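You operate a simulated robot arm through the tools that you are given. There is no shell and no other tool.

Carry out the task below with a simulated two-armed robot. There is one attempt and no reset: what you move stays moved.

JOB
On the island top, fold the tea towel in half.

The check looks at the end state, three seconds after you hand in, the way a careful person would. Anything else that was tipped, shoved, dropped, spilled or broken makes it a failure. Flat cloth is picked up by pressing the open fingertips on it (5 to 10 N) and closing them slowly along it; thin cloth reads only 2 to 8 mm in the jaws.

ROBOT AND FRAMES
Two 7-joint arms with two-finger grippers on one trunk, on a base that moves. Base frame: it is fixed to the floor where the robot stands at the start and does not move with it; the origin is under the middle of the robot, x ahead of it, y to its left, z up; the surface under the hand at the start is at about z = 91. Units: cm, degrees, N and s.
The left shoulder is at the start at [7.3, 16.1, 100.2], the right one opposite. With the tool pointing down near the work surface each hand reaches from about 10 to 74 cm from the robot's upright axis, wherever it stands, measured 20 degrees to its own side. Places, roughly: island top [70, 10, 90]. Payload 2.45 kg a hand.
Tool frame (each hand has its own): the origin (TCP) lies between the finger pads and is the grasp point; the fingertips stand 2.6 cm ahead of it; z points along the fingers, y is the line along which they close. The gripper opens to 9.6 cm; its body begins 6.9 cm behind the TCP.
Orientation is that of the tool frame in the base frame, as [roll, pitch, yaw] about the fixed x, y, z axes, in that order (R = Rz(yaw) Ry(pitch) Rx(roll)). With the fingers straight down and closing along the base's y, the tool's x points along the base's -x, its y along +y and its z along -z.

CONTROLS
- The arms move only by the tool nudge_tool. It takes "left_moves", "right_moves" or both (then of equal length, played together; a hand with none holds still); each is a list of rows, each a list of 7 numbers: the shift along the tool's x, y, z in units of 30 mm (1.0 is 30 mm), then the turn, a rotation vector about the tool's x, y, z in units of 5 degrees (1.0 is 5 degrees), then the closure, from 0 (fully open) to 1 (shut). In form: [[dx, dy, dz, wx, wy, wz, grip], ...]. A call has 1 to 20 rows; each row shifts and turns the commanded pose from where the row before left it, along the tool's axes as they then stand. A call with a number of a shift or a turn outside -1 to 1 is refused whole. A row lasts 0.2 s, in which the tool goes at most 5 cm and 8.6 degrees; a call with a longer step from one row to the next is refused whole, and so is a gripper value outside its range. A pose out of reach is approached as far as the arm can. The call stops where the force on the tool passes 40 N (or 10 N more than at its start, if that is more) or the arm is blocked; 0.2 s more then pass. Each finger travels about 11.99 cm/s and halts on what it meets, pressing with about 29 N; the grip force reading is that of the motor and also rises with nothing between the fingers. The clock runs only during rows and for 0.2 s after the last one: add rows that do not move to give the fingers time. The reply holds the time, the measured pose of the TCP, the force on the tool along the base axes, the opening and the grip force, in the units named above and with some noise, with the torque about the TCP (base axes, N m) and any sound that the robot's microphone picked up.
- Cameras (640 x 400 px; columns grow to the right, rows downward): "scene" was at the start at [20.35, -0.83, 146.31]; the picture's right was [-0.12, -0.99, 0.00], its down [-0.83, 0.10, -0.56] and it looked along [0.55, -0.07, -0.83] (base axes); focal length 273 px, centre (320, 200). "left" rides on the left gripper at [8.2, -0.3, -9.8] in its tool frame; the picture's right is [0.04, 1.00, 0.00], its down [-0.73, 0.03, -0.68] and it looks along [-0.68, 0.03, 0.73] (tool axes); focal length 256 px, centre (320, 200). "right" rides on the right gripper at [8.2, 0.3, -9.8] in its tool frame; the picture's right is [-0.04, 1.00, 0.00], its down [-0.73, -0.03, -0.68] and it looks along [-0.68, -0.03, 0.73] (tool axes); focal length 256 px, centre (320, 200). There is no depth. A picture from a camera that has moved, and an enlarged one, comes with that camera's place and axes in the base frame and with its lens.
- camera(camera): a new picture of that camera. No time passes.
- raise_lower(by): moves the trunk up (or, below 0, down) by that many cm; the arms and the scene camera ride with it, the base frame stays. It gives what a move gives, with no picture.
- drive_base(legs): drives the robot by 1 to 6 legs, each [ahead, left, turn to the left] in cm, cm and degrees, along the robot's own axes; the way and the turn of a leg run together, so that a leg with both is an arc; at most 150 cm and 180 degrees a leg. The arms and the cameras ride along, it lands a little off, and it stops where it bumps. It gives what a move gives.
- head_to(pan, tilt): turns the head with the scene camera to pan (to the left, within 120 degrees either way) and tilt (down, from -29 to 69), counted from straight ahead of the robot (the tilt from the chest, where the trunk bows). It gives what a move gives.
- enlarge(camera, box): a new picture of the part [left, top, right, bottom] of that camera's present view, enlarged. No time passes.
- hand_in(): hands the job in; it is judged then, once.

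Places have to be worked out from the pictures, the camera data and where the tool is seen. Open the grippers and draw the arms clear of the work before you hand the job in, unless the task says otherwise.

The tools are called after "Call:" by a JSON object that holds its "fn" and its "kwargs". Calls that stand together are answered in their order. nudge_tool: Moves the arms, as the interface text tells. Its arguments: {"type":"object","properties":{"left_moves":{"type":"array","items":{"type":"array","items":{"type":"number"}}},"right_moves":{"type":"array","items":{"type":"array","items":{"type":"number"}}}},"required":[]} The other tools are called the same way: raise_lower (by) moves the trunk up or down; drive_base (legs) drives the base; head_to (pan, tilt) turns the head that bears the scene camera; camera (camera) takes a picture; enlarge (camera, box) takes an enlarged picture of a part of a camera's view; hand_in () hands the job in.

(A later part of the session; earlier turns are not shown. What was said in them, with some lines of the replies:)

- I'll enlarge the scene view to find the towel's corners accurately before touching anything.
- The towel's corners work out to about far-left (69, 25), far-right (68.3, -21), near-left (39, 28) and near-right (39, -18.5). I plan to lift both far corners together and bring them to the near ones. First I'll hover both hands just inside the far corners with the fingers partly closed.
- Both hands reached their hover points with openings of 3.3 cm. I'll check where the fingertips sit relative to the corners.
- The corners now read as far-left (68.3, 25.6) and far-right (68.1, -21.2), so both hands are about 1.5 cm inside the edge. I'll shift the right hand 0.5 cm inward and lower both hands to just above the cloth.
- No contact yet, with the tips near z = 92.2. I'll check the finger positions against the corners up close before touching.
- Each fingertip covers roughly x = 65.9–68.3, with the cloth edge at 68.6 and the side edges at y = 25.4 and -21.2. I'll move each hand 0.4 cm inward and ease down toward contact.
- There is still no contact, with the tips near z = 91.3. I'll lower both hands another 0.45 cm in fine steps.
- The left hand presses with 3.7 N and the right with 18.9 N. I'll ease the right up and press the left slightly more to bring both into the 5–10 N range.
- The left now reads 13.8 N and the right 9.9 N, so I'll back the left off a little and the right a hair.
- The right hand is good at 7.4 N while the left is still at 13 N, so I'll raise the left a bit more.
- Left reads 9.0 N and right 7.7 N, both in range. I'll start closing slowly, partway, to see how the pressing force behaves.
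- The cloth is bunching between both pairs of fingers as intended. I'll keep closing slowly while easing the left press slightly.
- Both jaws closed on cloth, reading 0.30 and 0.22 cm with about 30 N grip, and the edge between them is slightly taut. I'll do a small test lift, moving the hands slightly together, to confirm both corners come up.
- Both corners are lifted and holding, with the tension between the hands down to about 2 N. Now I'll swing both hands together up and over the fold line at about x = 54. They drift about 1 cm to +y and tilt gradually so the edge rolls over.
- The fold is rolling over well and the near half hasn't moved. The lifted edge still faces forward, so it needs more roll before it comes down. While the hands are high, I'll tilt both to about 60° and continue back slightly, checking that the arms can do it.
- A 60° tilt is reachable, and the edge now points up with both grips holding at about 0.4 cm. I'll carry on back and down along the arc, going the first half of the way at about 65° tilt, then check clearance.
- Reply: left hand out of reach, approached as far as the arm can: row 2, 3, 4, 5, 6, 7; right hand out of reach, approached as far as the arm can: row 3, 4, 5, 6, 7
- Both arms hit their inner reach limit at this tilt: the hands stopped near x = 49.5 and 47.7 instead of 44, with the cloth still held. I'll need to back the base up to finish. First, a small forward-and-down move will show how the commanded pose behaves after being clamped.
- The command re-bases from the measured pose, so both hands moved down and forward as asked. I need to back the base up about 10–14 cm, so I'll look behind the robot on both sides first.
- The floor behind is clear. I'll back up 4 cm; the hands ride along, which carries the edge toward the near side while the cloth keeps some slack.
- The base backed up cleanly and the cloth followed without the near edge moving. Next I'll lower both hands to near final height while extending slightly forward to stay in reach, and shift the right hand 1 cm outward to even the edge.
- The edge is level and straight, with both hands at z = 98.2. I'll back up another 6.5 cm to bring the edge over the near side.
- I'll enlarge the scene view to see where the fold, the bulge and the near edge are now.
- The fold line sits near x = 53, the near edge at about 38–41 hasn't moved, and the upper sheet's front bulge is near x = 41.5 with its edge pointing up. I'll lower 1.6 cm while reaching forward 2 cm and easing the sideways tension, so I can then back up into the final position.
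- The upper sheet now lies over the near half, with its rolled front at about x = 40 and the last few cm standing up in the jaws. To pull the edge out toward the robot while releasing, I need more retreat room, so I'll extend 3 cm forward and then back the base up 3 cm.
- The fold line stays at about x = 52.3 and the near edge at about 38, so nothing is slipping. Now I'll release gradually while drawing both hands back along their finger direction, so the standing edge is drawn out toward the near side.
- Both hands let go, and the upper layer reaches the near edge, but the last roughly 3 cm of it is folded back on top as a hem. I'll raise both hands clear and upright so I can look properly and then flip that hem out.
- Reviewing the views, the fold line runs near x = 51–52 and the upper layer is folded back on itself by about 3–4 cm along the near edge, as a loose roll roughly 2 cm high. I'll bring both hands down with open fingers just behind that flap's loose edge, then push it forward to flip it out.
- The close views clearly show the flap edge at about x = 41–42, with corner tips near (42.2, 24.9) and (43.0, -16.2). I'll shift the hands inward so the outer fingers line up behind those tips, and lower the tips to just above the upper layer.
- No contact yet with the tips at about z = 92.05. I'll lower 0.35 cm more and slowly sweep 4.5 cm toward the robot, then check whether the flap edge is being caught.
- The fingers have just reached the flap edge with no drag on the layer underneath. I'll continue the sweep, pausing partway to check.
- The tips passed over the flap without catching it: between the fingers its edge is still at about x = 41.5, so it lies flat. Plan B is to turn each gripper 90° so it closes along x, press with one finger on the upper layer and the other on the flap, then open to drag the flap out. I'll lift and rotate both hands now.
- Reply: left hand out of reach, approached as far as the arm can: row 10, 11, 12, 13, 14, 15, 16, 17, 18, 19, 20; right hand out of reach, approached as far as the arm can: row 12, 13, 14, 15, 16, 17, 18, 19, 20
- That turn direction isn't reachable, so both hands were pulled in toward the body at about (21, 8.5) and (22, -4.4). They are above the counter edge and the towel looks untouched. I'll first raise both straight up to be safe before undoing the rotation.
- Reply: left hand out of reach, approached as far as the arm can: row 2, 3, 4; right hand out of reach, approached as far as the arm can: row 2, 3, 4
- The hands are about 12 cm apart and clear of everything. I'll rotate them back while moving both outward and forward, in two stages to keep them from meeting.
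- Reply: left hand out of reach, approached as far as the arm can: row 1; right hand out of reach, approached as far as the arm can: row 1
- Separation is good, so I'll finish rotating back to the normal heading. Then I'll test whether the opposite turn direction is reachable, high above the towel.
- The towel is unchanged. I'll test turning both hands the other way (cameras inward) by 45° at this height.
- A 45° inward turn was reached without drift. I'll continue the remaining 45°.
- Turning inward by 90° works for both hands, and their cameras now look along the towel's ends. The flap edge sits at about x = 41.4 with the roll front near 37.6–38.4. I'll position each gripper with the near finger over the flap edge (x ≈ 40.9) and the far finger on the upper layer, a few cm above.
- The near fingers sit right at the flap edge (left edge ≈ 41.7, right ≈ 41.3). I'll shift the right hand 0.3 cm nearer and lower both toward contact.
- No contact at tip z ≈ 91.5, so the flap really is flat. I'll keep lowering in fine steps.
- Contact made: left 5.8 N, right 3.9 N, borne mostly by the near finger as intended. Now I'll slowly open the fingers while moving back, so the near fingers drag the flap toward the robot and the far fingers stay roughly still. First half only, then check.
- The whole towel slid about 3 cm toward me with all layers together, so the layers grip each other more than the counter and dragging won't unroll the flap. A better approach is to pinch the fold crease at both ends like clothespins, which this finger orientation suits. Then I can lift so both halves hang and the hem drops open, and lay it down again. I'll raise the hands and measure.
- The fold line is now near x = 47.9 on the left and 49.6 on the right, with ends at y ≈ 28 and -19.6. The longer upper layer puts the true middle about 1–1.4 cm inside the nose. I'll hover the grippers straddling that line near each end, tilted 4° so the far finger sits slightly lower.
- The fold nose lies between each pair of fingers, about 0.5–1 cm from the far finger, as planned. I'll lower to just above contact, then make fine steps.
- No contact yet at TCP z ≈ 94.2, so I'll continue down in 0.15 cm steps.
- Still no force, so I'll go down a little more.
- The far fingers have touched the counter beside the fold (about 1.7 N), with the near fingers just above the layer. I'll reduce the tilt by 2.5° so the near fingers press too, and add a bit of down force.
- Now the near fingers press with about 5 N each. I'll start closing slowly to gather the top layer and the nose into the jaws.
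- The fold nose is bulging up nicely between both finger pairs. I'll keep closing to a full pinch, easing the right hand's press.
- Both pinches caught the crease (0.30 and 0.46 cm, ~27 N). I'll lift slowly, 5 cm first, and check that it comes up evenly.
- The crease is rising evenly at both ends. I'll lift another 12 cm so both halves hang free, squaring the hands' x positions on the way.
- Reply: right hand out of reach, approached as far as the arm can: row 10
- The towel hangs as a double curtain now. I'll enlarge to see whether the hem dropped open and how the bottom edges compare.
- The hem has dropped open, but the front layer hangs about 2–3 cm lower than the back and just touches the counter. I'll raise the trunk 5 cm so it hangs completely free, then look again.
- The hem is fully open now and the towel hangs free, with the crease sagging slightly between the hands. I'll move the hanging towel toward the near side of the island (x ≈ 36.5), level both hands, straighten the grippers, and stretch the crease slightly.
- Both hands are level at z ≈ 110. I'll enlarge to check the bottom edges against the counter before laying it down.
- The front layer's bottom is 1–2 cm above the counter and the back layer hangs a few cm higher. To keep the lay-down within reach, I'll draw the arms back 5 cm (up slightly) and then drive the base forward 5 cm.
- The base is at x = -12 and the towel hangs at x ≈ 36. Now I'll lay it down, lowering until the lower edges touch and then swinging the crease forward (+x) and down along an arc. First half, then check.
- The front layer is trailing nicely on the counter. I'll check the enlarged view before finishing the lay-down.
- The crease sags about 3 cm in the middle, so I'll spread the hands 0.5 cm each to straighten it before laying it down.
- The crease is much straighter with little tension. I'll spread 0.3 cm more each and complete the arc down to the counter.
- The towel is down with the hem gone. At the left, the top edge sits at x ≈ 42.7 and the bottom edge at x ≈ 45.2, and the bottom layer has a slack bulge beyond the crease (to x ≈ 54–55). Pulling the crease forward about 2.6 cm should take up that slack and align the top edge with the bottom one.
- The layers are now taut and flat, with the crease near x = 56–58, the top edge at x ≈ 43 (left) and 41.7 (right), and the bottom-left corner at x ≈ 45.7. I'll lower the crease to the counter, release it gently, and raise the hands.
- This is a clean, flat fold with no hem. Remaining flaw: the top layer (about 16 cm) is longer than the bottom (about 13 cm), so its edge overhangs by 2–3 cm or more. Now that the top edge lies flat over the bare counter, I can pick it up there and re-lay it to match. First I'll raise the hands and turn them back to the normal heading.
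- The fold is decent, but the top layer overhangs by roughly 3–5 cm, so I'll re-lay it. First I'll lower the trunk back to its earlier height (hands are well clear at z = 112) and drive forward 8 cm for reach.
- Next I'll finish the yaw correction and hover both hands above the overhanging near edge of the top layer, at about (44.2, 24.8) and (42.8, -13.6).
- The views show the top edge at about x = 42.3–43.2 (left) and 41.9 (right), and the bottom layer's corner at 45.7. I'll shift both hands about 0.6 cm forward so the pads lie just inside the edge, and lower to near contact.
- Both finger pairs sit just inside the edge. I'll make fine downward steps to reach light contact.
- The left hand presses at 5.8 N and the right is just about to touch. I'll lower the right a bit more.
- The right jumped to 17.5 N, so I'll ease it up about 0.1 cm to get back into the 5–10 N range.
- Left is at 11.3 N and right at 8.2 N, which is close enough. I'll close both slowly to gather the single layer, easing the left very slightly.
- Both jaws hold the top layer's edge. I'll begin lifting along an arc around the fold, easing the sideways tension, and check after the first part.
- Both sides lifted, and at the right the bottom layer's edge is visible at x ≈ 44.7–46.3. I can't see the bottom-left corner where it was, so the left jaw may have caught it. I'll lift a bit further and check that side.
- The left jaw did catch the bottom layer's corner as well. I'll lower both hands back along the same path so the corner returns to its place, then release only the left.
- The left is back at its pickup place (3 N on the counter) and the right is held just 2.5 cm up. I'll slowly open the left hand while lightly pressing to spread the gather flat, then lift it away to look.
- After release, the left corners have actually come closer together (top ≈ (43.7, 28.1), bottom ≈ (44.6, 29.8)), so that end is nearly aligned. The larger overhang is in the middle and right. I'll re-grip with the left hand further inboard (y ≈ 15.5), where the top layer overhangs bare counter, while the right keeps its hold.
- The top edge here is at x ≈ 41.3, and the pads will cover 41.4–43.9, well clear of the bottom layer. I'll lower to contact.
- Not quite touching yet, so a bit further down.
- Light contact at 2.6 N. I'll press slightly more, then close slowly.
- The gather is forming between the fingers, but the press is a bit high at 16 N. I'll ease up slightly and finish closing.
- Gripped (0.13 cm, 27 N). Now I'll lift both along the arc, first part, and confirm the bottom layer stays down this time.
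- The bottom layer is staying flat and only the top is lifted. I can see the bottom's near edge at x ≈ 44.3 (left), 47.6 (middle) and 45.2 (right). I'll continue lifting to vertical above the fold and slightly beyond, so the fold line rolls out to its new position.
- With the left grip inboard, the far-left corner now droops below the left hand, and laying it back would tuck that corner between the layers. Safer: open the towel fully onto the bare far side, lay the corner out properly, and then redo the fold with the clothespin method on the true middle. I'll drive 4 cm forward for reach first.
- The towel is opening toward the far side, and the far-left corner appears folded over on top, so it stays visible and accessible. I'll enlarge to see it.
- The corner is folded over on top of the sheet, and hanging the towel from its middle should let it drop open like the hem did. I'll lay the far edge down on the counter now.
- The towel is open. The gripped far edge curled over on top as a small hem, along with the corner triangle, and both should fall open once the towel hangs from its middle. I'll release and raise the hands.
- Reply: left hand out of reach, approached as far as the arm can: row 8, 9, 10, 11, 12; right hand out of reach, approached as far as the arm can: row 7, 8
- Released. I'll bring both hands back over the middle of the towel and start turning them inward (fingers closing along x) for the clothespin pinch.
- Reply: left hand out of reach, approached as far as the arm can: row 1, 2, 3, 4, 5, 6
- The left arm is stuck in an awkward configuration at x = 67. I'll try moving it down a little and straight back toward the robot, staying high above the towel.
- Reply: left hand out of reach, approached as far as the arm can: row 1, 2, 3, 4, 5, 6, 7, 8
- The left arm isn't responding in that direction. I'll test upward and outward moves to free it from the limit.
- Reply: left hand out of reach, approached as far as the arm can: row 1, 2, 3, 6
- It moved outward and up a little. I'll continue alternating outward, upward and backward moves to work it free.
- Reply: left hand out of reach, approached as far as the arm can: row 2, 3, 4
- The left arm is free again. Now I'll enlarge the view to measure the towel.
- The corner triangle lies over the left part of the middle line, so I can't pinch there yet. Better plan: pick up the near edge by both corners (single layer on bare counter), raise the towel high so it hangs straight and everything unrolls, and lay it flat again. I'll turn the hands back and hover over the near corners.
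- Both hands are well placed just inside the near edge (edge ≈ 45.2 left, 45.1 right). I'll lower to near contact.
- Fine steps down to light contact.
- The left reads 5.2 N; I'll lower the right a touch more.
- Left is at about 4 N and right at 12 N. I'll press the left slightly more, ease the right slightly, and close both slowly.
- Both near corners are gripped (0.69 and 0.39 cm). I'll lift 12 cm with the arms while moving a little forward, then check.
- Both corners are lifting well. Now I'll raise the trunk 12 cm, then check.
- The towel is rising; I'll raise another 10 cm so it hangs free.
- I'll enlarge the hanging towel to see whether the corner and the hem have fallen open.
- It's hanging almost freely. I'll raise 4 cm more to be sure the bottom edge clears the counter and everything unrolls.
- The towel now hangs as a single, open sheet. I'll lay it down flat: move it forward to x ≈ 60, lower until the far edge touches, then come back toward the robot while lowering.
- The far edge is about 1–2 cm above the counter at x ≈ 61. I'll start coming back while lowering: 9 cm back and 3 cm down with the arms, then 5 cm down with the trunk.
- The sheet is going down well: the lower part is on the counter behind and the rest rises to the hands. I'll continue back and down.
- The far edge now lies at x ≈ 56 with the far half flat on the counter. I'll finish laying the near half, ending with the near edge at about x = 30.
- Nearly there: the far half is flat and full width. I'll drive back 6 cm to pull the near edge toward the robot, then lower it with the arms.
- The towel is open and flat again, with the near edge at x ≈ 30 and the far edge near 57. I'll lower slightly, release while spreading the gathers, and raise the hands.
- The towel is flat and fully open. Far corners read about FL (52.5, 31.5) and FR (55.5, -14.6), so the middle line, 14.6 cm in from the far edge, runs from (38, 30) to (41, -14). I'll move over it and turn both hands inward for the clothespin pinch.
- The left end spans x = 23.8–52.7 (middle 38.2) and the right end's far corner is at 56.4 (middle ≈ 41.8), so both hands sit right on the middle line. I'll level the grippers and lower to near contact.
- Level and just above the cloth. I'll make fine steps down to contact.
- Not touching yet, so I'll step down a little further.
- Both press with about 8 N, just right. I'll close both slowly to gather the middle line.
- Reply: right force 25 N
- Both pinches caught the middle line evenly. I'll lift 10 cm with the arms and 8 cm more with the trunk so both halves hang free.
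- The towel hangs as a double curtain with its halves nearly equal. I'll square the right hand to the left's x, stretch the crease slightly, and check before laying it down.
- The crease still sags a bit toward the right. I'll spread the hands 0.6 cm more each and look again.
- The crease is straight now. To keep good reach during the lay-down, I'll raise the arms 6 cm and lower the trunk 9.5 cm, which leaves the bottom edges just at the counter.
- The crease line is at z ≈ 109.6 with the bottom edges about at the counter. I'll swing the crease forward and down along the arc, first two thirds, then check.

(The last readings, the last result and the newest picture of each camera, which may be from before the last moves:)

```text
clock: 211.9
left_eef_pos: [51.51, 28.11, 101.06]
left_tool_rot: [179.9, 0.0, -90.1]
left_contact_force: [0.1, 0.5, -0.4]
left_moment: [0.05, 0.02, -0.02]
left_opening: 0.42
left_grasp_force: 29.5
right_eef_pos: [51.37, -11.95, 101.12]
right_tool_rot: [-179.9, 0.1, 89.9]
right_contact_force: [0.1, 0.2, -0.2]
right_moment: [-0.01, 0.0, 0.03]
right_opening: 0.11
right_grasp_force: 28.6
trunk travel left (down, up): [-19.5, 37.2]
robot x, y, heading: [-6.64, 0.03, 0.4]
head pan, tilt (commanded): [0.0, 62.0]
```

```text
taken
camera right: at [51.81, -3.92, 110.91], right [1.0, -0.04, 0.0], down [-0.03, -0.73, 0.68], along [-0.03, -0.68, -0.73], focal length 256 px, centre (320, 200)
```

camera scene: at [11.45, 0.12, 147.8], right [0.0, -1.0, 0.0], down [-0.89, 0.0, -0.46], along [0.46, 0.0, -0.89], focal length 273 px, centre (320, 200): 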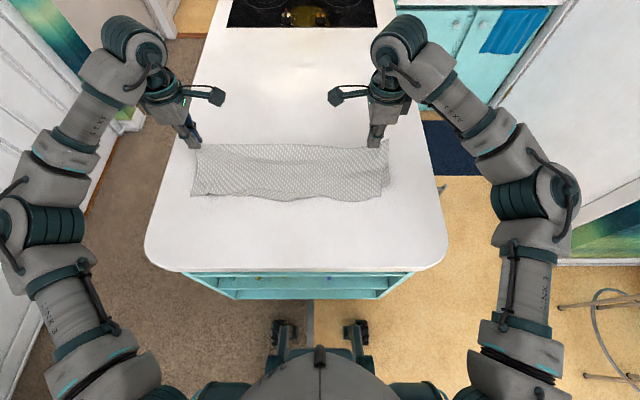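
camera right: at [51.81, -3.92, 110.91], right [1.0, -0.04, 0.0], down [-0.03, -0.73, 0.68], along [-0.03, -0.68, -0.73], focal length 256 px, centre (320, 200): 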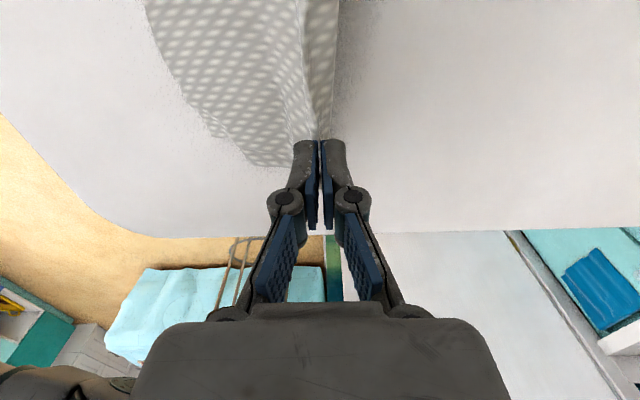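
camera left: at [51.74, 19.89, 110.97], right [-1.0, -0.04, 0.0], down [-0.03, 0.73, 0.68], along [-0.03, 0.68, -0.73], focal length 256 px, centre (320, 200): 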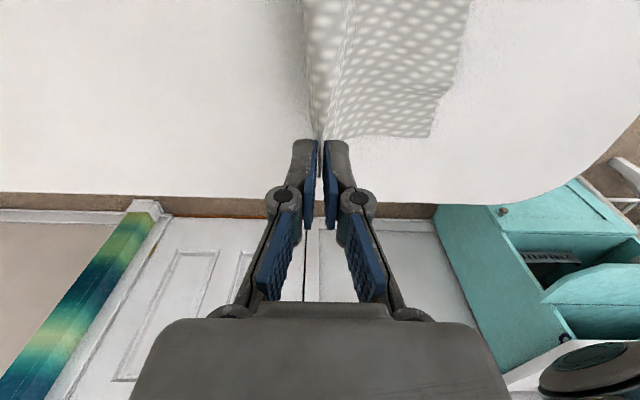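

It's laying down cleanly. I'll finish the arc to just above the counter and continue the crease forward to pull both layers taut.

Call:
{"fn": "nudge_tool", "kwargs": {"left_moves": [[0, -0.25, 0.38, 0, 0, 0, 1.0], [0, -0.25, 0.38, 0, 0, 0, 1.0], [0, -0.2, 0.4, 0, 0, 0, 1.0], [0, -0.2, 0.4, 0, 0, 0, 1.0], [0, -0.15, 0.3, 0, 0, 0, 1.0], [0, -0.15, 0.1, 0, 0, 0, 1.0], [0, 0, 0, 0, 0, 0, 1.0]], "right_moves": [[0, 0.25, 0.38, 0, 0, 0, 1.0], [0, 0.25, 0.38, 0, 0, 0, 1.0], [0, 0.2, 0.4, 0, 0, 0, 1.0], [0, 0.2, 0.4, 0, 0, 0, 1.0], [0, 0.15, 0.3, 0, 0, 0, 1.0], [0, 0.15, 0.1, 0, 0, 0, 1.0], [0, 0, 0, 0, 0, 0, 1.0]]}}

Call:
{"fn": "enlarge", "kwargs": {"camera": "scene", "box": [170, 110, 430, 240]}}

Call:
{"fn": "camera", "kwargs": {"camera": "left"}}

Call:
{"fn": "camera", "kwargs": {"camera": "right"}}

```text
clock: 213.5
left_eef_pos: [54.97, 28.06, 95.31]
left_tool_rot: [180.0, 0.0, -90.1]
left_contact_force: [-0.3, 0.4, 0.4]
left_moment: [0.0, -0.02, 0.02]
left_opening: 0.15
left_grasp_force: 25.6
right_eef_pos: [54.94, -11.83, 95.29]
right_tool_rot: [-179.9, 0.1, 90.1]
right_contact_force: [-0.6, 0.4, 1.0]
right_moment: [0.01, -0.04, 0.04]
right_opening: 0.1
right_grasp_force: 29.0
trunk travel left (down, up): [-19.5, 37.2]
robot x, y, heading: [-6.14, 0.35, 0.2]
head pan, tilt (commanded): [0.0, 62.0]
```

```text
2.46 times, centred on (300, 175) of scene
camera zoom: at [11.34, 0.11, 147.83], right [0.0, -1.0, 0.0], down [-0.89, 0.0, -0.46], along [0.46, 0.0, -0.89], focal length 673 px, centre (369, 262)
```

zoom: 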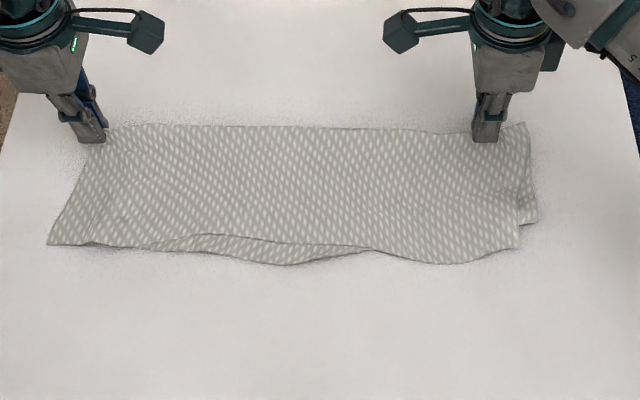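

```text
taken
camera left: at [55.14, 19.8, 105.27], right [-1.0, -0.04, 0.0], down [-0.03, 0.73, 0.68], along [-0.03, 0.68, -0.73], focal length 256 px, centre (320, 200)
```

left: 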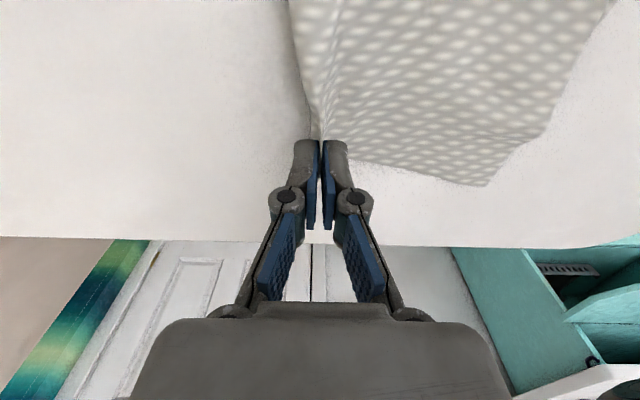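

```text
taken
camera right: at [55.33, -3.74, 105.14], right [1.0, -0.04, 0.0], down [-0.03, -0.73, 0.68], along [-0.03, -0.68, -0.73], focal length 256 px, centre (320, 200)
```

right: 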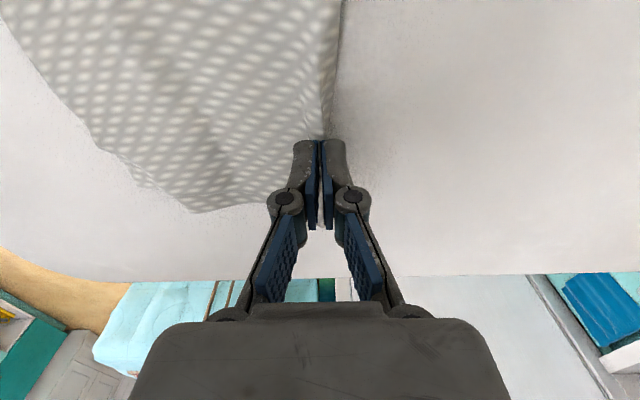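

This is an excellent result: corners nearly coincide and there's no hem. At the right the top overhangs the bottom by about 2.8 cm, and there's a ~1 cm slack bulge beyond the crease, so I'll pull the crease forward 1.2 cm and then lower it to the counter.

Call:
{"fn": "nudge_tool", "kwargs": {"left_moves": [[0, -0.1, 0, 0, 0, 0, 1.0], [0, -0.15, 0, 0, 0, 0, 1.0], [0, -0.1, 0, 0, 0, 0, 1.0], [0, 0, 0, 0, 0, 0, 1.0]], "right_moves": [[0, 0.1, 0, 0, 0, 0, 1.0], [0, 0.15, 0, 0, 0, 0, 1.0], [0, 0.18, 0, 0, 0, 0, 1.0], [0, 0, 0, 0, 0, 0, 1.0]]}}

Call:
{"fn": "enlarge", "kwargs": {"camera": "scene", "box": [170, 110, 430, 240]}}

```text
clock: 214.5
left_eef_pos: [56.02, 28.1, 95.32]
left_tool_rot: [179.9, 0.0, -90.2]
left_contact_force: [0.1, -0.5, 0.5]
left_moment: [-0.01, 0.02, 0.01]
left_opening: 0.16
left_grasp_force: 30.6
right_eef_pos: [56.14, -11.92, 95.36]
right_tool_rot: [180.0, 0.1, 90.0]
right_contact_force: [-0.2, -1.0, -0.5]
right_moment: [-0.01, -0.01, 0.03]
right_opening: 0.13
right_grasp_force: 28.6
trunk travel left (down, up): [-19.5, 37.2]
robot x, y, heading: [-6.35, -0.33, -0.1]
head pan, tilt (commanded): [0.0, 62.0]
```

```text
2.46 times, centred on (300, 175) of scene
camera zoom: at [11.36, 0.11, 147.82], right [0.0, -1.0, 0.0], down [-0.89, 0.0, -0.46], along [0.46, 0.0, -0.89], focal length 673 px, centre (369, 262)
```

zoom: 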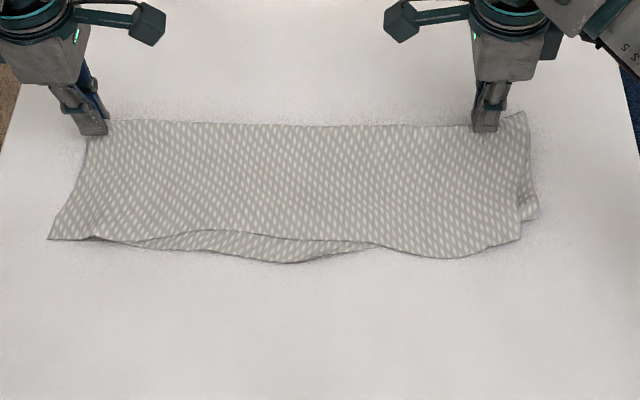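

The top edge moved about 0.8 cm and the bottom stayed, so the edges are now within about 2 cm at the right and close elsewhere. I'll lower the crease to the counter and release gently.

Call:
{"fn": "nudge_tool", "kwargs": {"left_moves": [[0, 0, 0.15, 0, 0, 0, 1.0], [0, 0, 0.15, 0, 0, 0, 1.0], [0, 0, 0, 0, 0, 0, 0.97], [0, 0, 0, 0, 0, 0, 0.93], [0, 0, -0.02, 0, 0, 0, 0.89], [0, 0, -0.05, 0, 0, 0, 0.85], [0, 0, -0.1, 0, 0, 0, 0.8], [0, 0, -0.2, 0, 0, 0, 0.75], [0, 0, -0.4, 0, 0, 0, 0.7], [0, 0, -0.7, 0, 0, 0, 0.65], [0, 0, -0.8, 0, 0, 0, 0.65], [0, 0, -0.8, 0, 0, 0, 0.65]], "right_moves": [[0, 0, 0.15, 0, 0, 0, 1.0], [0, 0, 0.15, 0, 0, 0, 1.0], [0, 0, 0, 0, 0, 0, 0.97], [0, 0, 0, 0, 0, 0, 0.93], [0, 0, -0.02, 0, 0, 0, 0.89], [0, 0, -0.05, 0, 0, 0, 0.85], [0, 0, -0.1, 0, 0, 0, 0.8], [0, 0, -0.2, 0, 0, 0, 0.75], [0, 0, -0.4, 0, 0, 0, 0.7], [0, 0, -0.7, 0, 0, 0, 0.65], [0, 0, -0.8, 0, 0, 0, 0.65], [0, 0, -0.8, 0, 0, 0, 0.65]]}}

Call:
{"fn": "enlarge", "kwargs": {"camera": "scene", "box": [170, 110, 430, 240]}}

Call:
{"fn": "camera", "kwargs": {"camera": "left"}}

Call:
{"fn": "camera", "kwargs": {"camera": "right"}}

```text
clock: 217.1
left_eef_pos: [55.88, 28.17, 103.74]
left_tool_rot: [180.0, 0.0, -90.1]
left_contact_force: [-0.5, -0.1, -0.4]
left_moment: [-0.04, -0.01, 0.0]
left_opening: 3.35
left_grasp_force: 0.0
right_eef_pos: [56.32, -11.89, 103.73]
right_tool_rot: [-179.9, 0.0, 89.9]
right_contact_force: [-0.6, -0.2, 0.3]
right_moment: [0.01, 0.0, 0.01]
right_opening: 3.35
right_grasp_force: 0.1
trunk travel left (down, up): [-19.5, 37.2]
robot x, y, heading: [-6.3, 0.18, 0.0]
head pan, tilt (commanded): [0.0, 62.0]
```

```text
2.46 times, centred on (300, 175) of scene
camera zoom: at [11.21, 0.13, 147.85], right [0.0, -1.0, 0.0], down [-0.89, 0.0, -0.47], along [0.47, 0.0, -0.89], focal length 673 px, centre (369, 262)
```

zoom: 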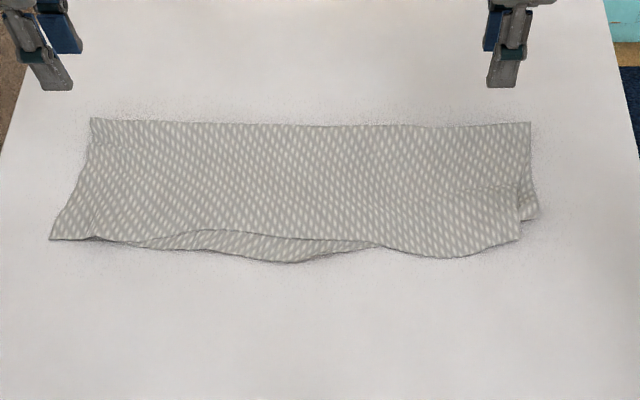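

```text
taken
camera left: at [56.21, 19.89, 113.61], right [-1.0, -0.04, 0.0], down [-0.03, 0.73, 0.68], along [-0.03, 0.68, -0.73], focal length 256 px, centre (320, 200)
```

left: 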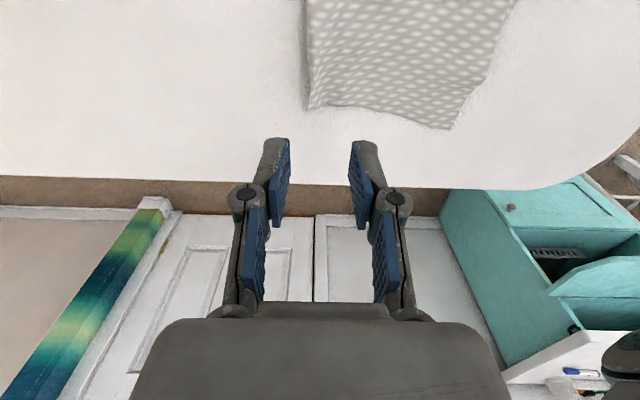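

```text
taken
camera right: at [56.65, -3.88, 113.49], right [1.0, -0.04, 0.0], down [-0.03, -0.73, 0.68], along [-0.03, -0.68, -0.73], focal length 256 px, centre (320, 200)
```

right: 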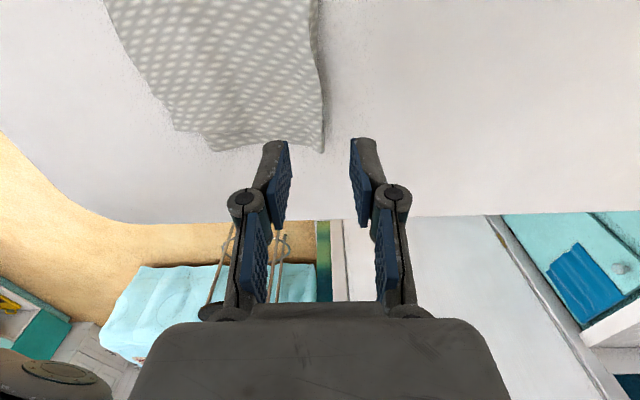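

The fold is clean: crease near x = 56.5, front edges near x = 43, corners within about 2–3 cm of each other. I'll take a closer look at the right end, where there seems to be a slight bump.

Call:
{"fn": "enlarge", "kwargs": {"camera": "scene", "box": [300, 140, 410, 230]}}

Call:
{"fn": "enlarge", "kwargs": {"camera": "scene", "box": [175, 140, 305, 230]}}

Call:
{"fn": "enlarge", "kwargs": {"camera": "right", "box": [90, 0, 350, 170]}}

```text
4.44 times, centred on (355, 185) of scene
camera zoom: at [11.21, 0.13, 147.85], right [0.0, -1.0, 0.0], down [-0.89, 0.0, -0.47], along [0.47, 0.0, -0.89], focal length 1215 px, centre (164, 267)
```

zoom: 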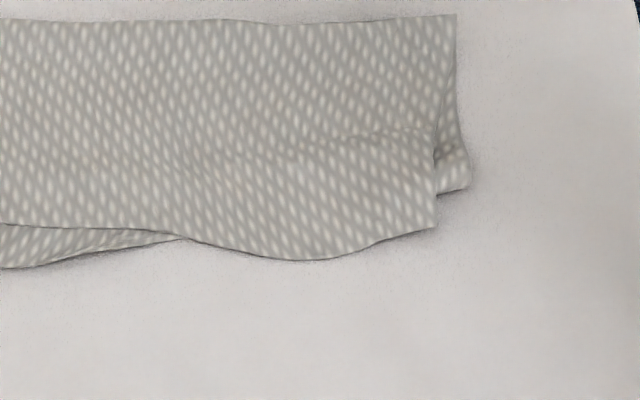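

```text
4.44 times, centred on (240, 185) of scene
camera zoom: at [11.21, 0.13, 147.85], right [0.0, -1.0, 0.0], down [-0.89, 0.0, -0.47], along [0.47, 0.0, -0.89], focal length 1215 px, centre (676, 267)
```

zoom: 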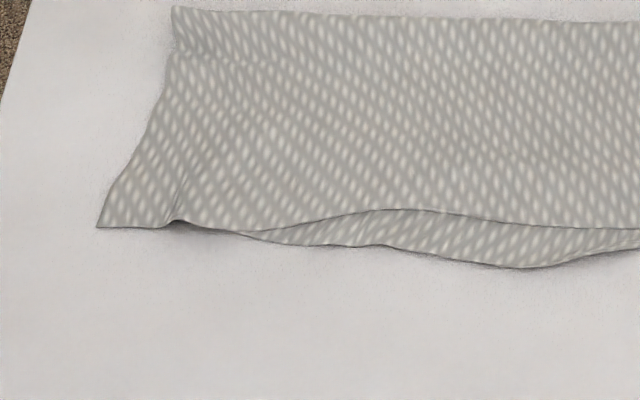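

```text
2.35 times, centred on (220, 85) of right
camera zoom: at [56.65, -3.88, 113.49], right [1.0, -0.04, 0.0], down [-0.03, -0.73, 0.68], along [-0.03, -0.68, -0.73], focal length 602 px, centre (555, 471)
```

zoom: 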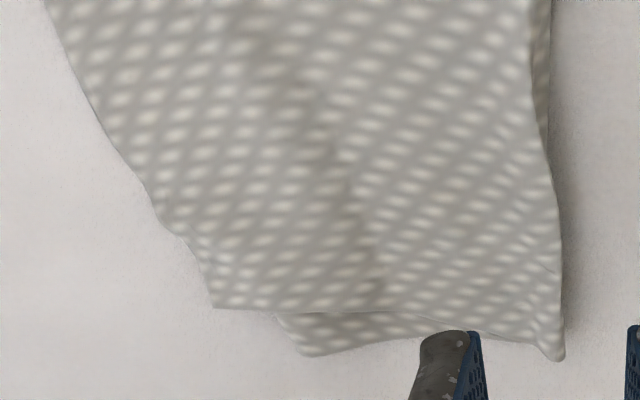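

The fold looks good: two layers, matched edges and corners, no hem, and only mild waviness. Nothing else on the counter has been touched. I'll open the grippers fully, raise both hands, and back away to leave the work clear.

Call:
{"fn": "nudge_tool", "kwargs": {"left_moves": [[0, 0, -0.5, 0, 0, 0, 0.5], [0, 0, -0.5, 0, 0, 0, 0.3], [0, 0, -0.5, 0, 0, 0, 0.1], [0, 0, -0.3, 0, 0, 0, 0.0], [0, 0, 0, 0, 0, 0, 0.0]], "right_moves": [[0, 0, -0.5, 0, 0, 0, 0.5], [0, 0, -0.5, 0, 0, 0, 0.3], [0, 0, -0.5, 0, 0, 0, 0.1], [0, 0, -0.3, 0, 0, 0, 0.0], [0, 0, 0, 0, 0, 0, 0.0]]}}

Call:
{"fn": "drive_base", "kwargs": {"legs": [[-30, 0, 0]]}}

Call:
{"fn": "head_to", "kwargs": {"pan": 0, "tilt": 45}}

Call:
{"fn": "camera", "kwargs": {"camera": "scene"}}

Call:
{"fn": "enlarge", "kwargs": {"camera": "scene", "box": [200, 180, 420, 300]}}

```text
clock: 218.3
left_eef_pos: [56.1, 27.92, 108.94]
left_tool_rot: [179.9, 0.0, -90.1]
left_contact_force: [0.1, 0.8, 1.0]
left_moment: [0.01, 0.01, 0.01]
left_opening: 9.6
left_grasp_force: 0.1
right_eef_pos: [56.4, -11.9, 108.88]
right_tool_rot: [-179.9, 0.2, 89.9]
right_contact_force: [0.5, -0.3, -0.4]
right_moment: [-0.01, 0.02, -0.02]
right_opening: 9.58
right_grasp_force: 0.2
trunk travel left (down, up): [-19.5, 37.2]
robot x, y, heading: [-6.44, -0.11, -0.1]
head pan, tilt (commanded): [0.0, 62.0]
```

```text
clock: 220.4
left_eef_pos: [26.37, 28.14, 109.04]
left_tool_rot: [179.8, 0.1, -89.8]
left_contact_force: [-0.2, 0.2, 0.0]
left_moment: [-0.01, -0.02, -0.01]
left_opening: 9.59
left_grasp_force: 0.1
right_eef_pos: [26.88, -11.75, 108.99]
right_tool_rot: [-179.9, 0.2, 90.1]
right_contact_force: [-0.3, 0.9, 0.2]
right_moment: [-0.04, -0.05, 0.03]
right_opening: 9.6
right_grasp_force: 0.0
trunk travel left (down, up): [-19.5, 37.2]
robot x, y, heading: [-36.0, -0.15, -0.1]
head pan, tilt (commanded): [0.0, 62.0]
```

```text
clock: 221.2
left_eef_pos: [25.77, 28.22, 109.26]
left_tool_rot: [-179.7, 0.0, -89.9]
left_contact_force: [-0.3, 0.8, 0.2]
left_moment: [-0.01, 0.01, 0.0]
left_opening: 9.6
left_grasp_force: 0.1
right_eef_pos: [26.13, -11.63, 109.44]
right_tool_rot: [179.7, 0.1, 90.0]
right_contact_force: [-1.1, 0.1, 1.4]
right_moment: [0.02, -0.02, 0.01]
right_opening: 9.61
right_grasp_force: 0.1
trunk travel left (down, up): [-19.5, 37.2]
robot x, y, heading: [-35.8, -0.18, 0.1]
head pan, tilt (commanded): [0.0, 45.0]
```

```text
taken
camera scene: at [-16.54, 0.21, 149.99], right [0.0, -1.0, 0.0], down [-0.71, 0.0, -0.7], along [0.7, 0.0, -0.71], focal length 273 px, centre (320, 200)
```

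scene: 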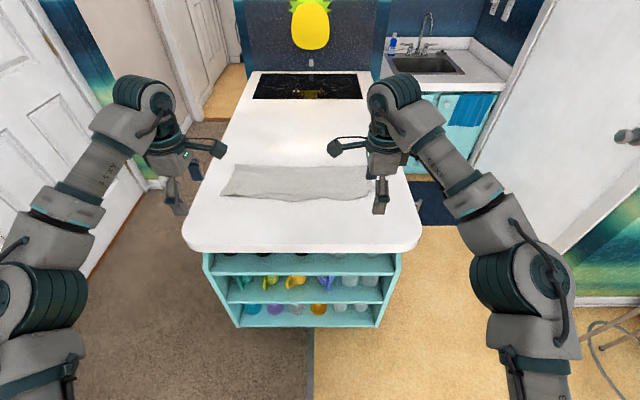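

```text
2.91 times, centred on (310, 240) of scene
camera zoom: at [-16.54, 0.21, 149.99], right [0.0, -1.0, 0.0], down [-0.71, 0.0, -0.7], along [0.7, 0.0, -0.71], focal length 795 px, centre (349, 84)
```

zoom: 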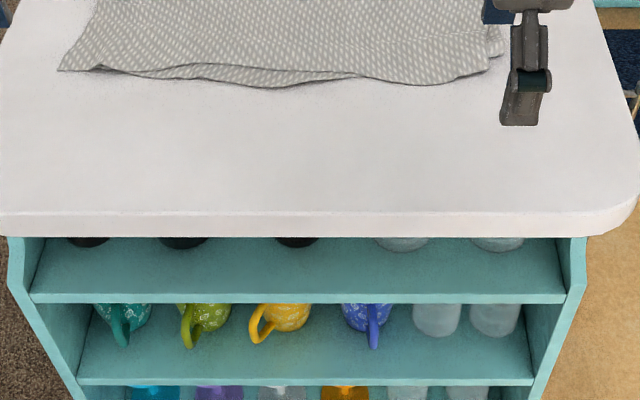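

The shelf with the mugs is undisturbed. I'll take one last close look at the towel from here.

Call:
{"fn": "enlarge", "kwargs": {"camera": "scene", "box": [200, 145, 400, 225]}}

```text
3.20 times, centred on (300, 185) of scene
camera zoom: at [-16.54, 0.21, 149.99], right [0.0, -1.0, 0.0], down [-0.71, 0.0, -0.7], along [0.7, 0.0, -0.71], focal length 874 px, centre (384, 248)
```

zoom: 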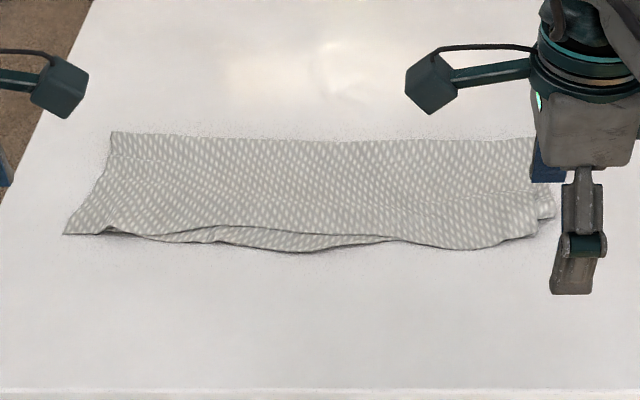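

The towel lies folded in half on the island top, flat with its edges together. The grippers are open and the hands are well clear, so I'm handing in.

Call:
{"fn": "hand_in", "kwargs": {}}

```text
The job is handed in.
```

The tea towel is folded in half on the island top and the job is handed in; I haven't seen the check's verdict.

- **Fold quality:** The crease runs near x = 56.5 and the open edges lie near x = 43. The two layers match to within about 2–4 cm. The top sits about 3 cm toward the left of the bottom, and the bottom's edge shows about 3 cm past the top in the middle. There is a slight hump at the right end, where the corners are about 2.5 cm apart.
- **Retries:** The first fold left a hem curled back on top and the layers uneven. I lifted the towel, laid it flat again, and refolded it from its middle line, so it now sits closer to the near side of the island than it started.
- **Surroundings:** I saw nothing else moved. The mugs on the shelf below looked undisturbed in the last pictures. Both grippers are open and the robot has backed away from the island.
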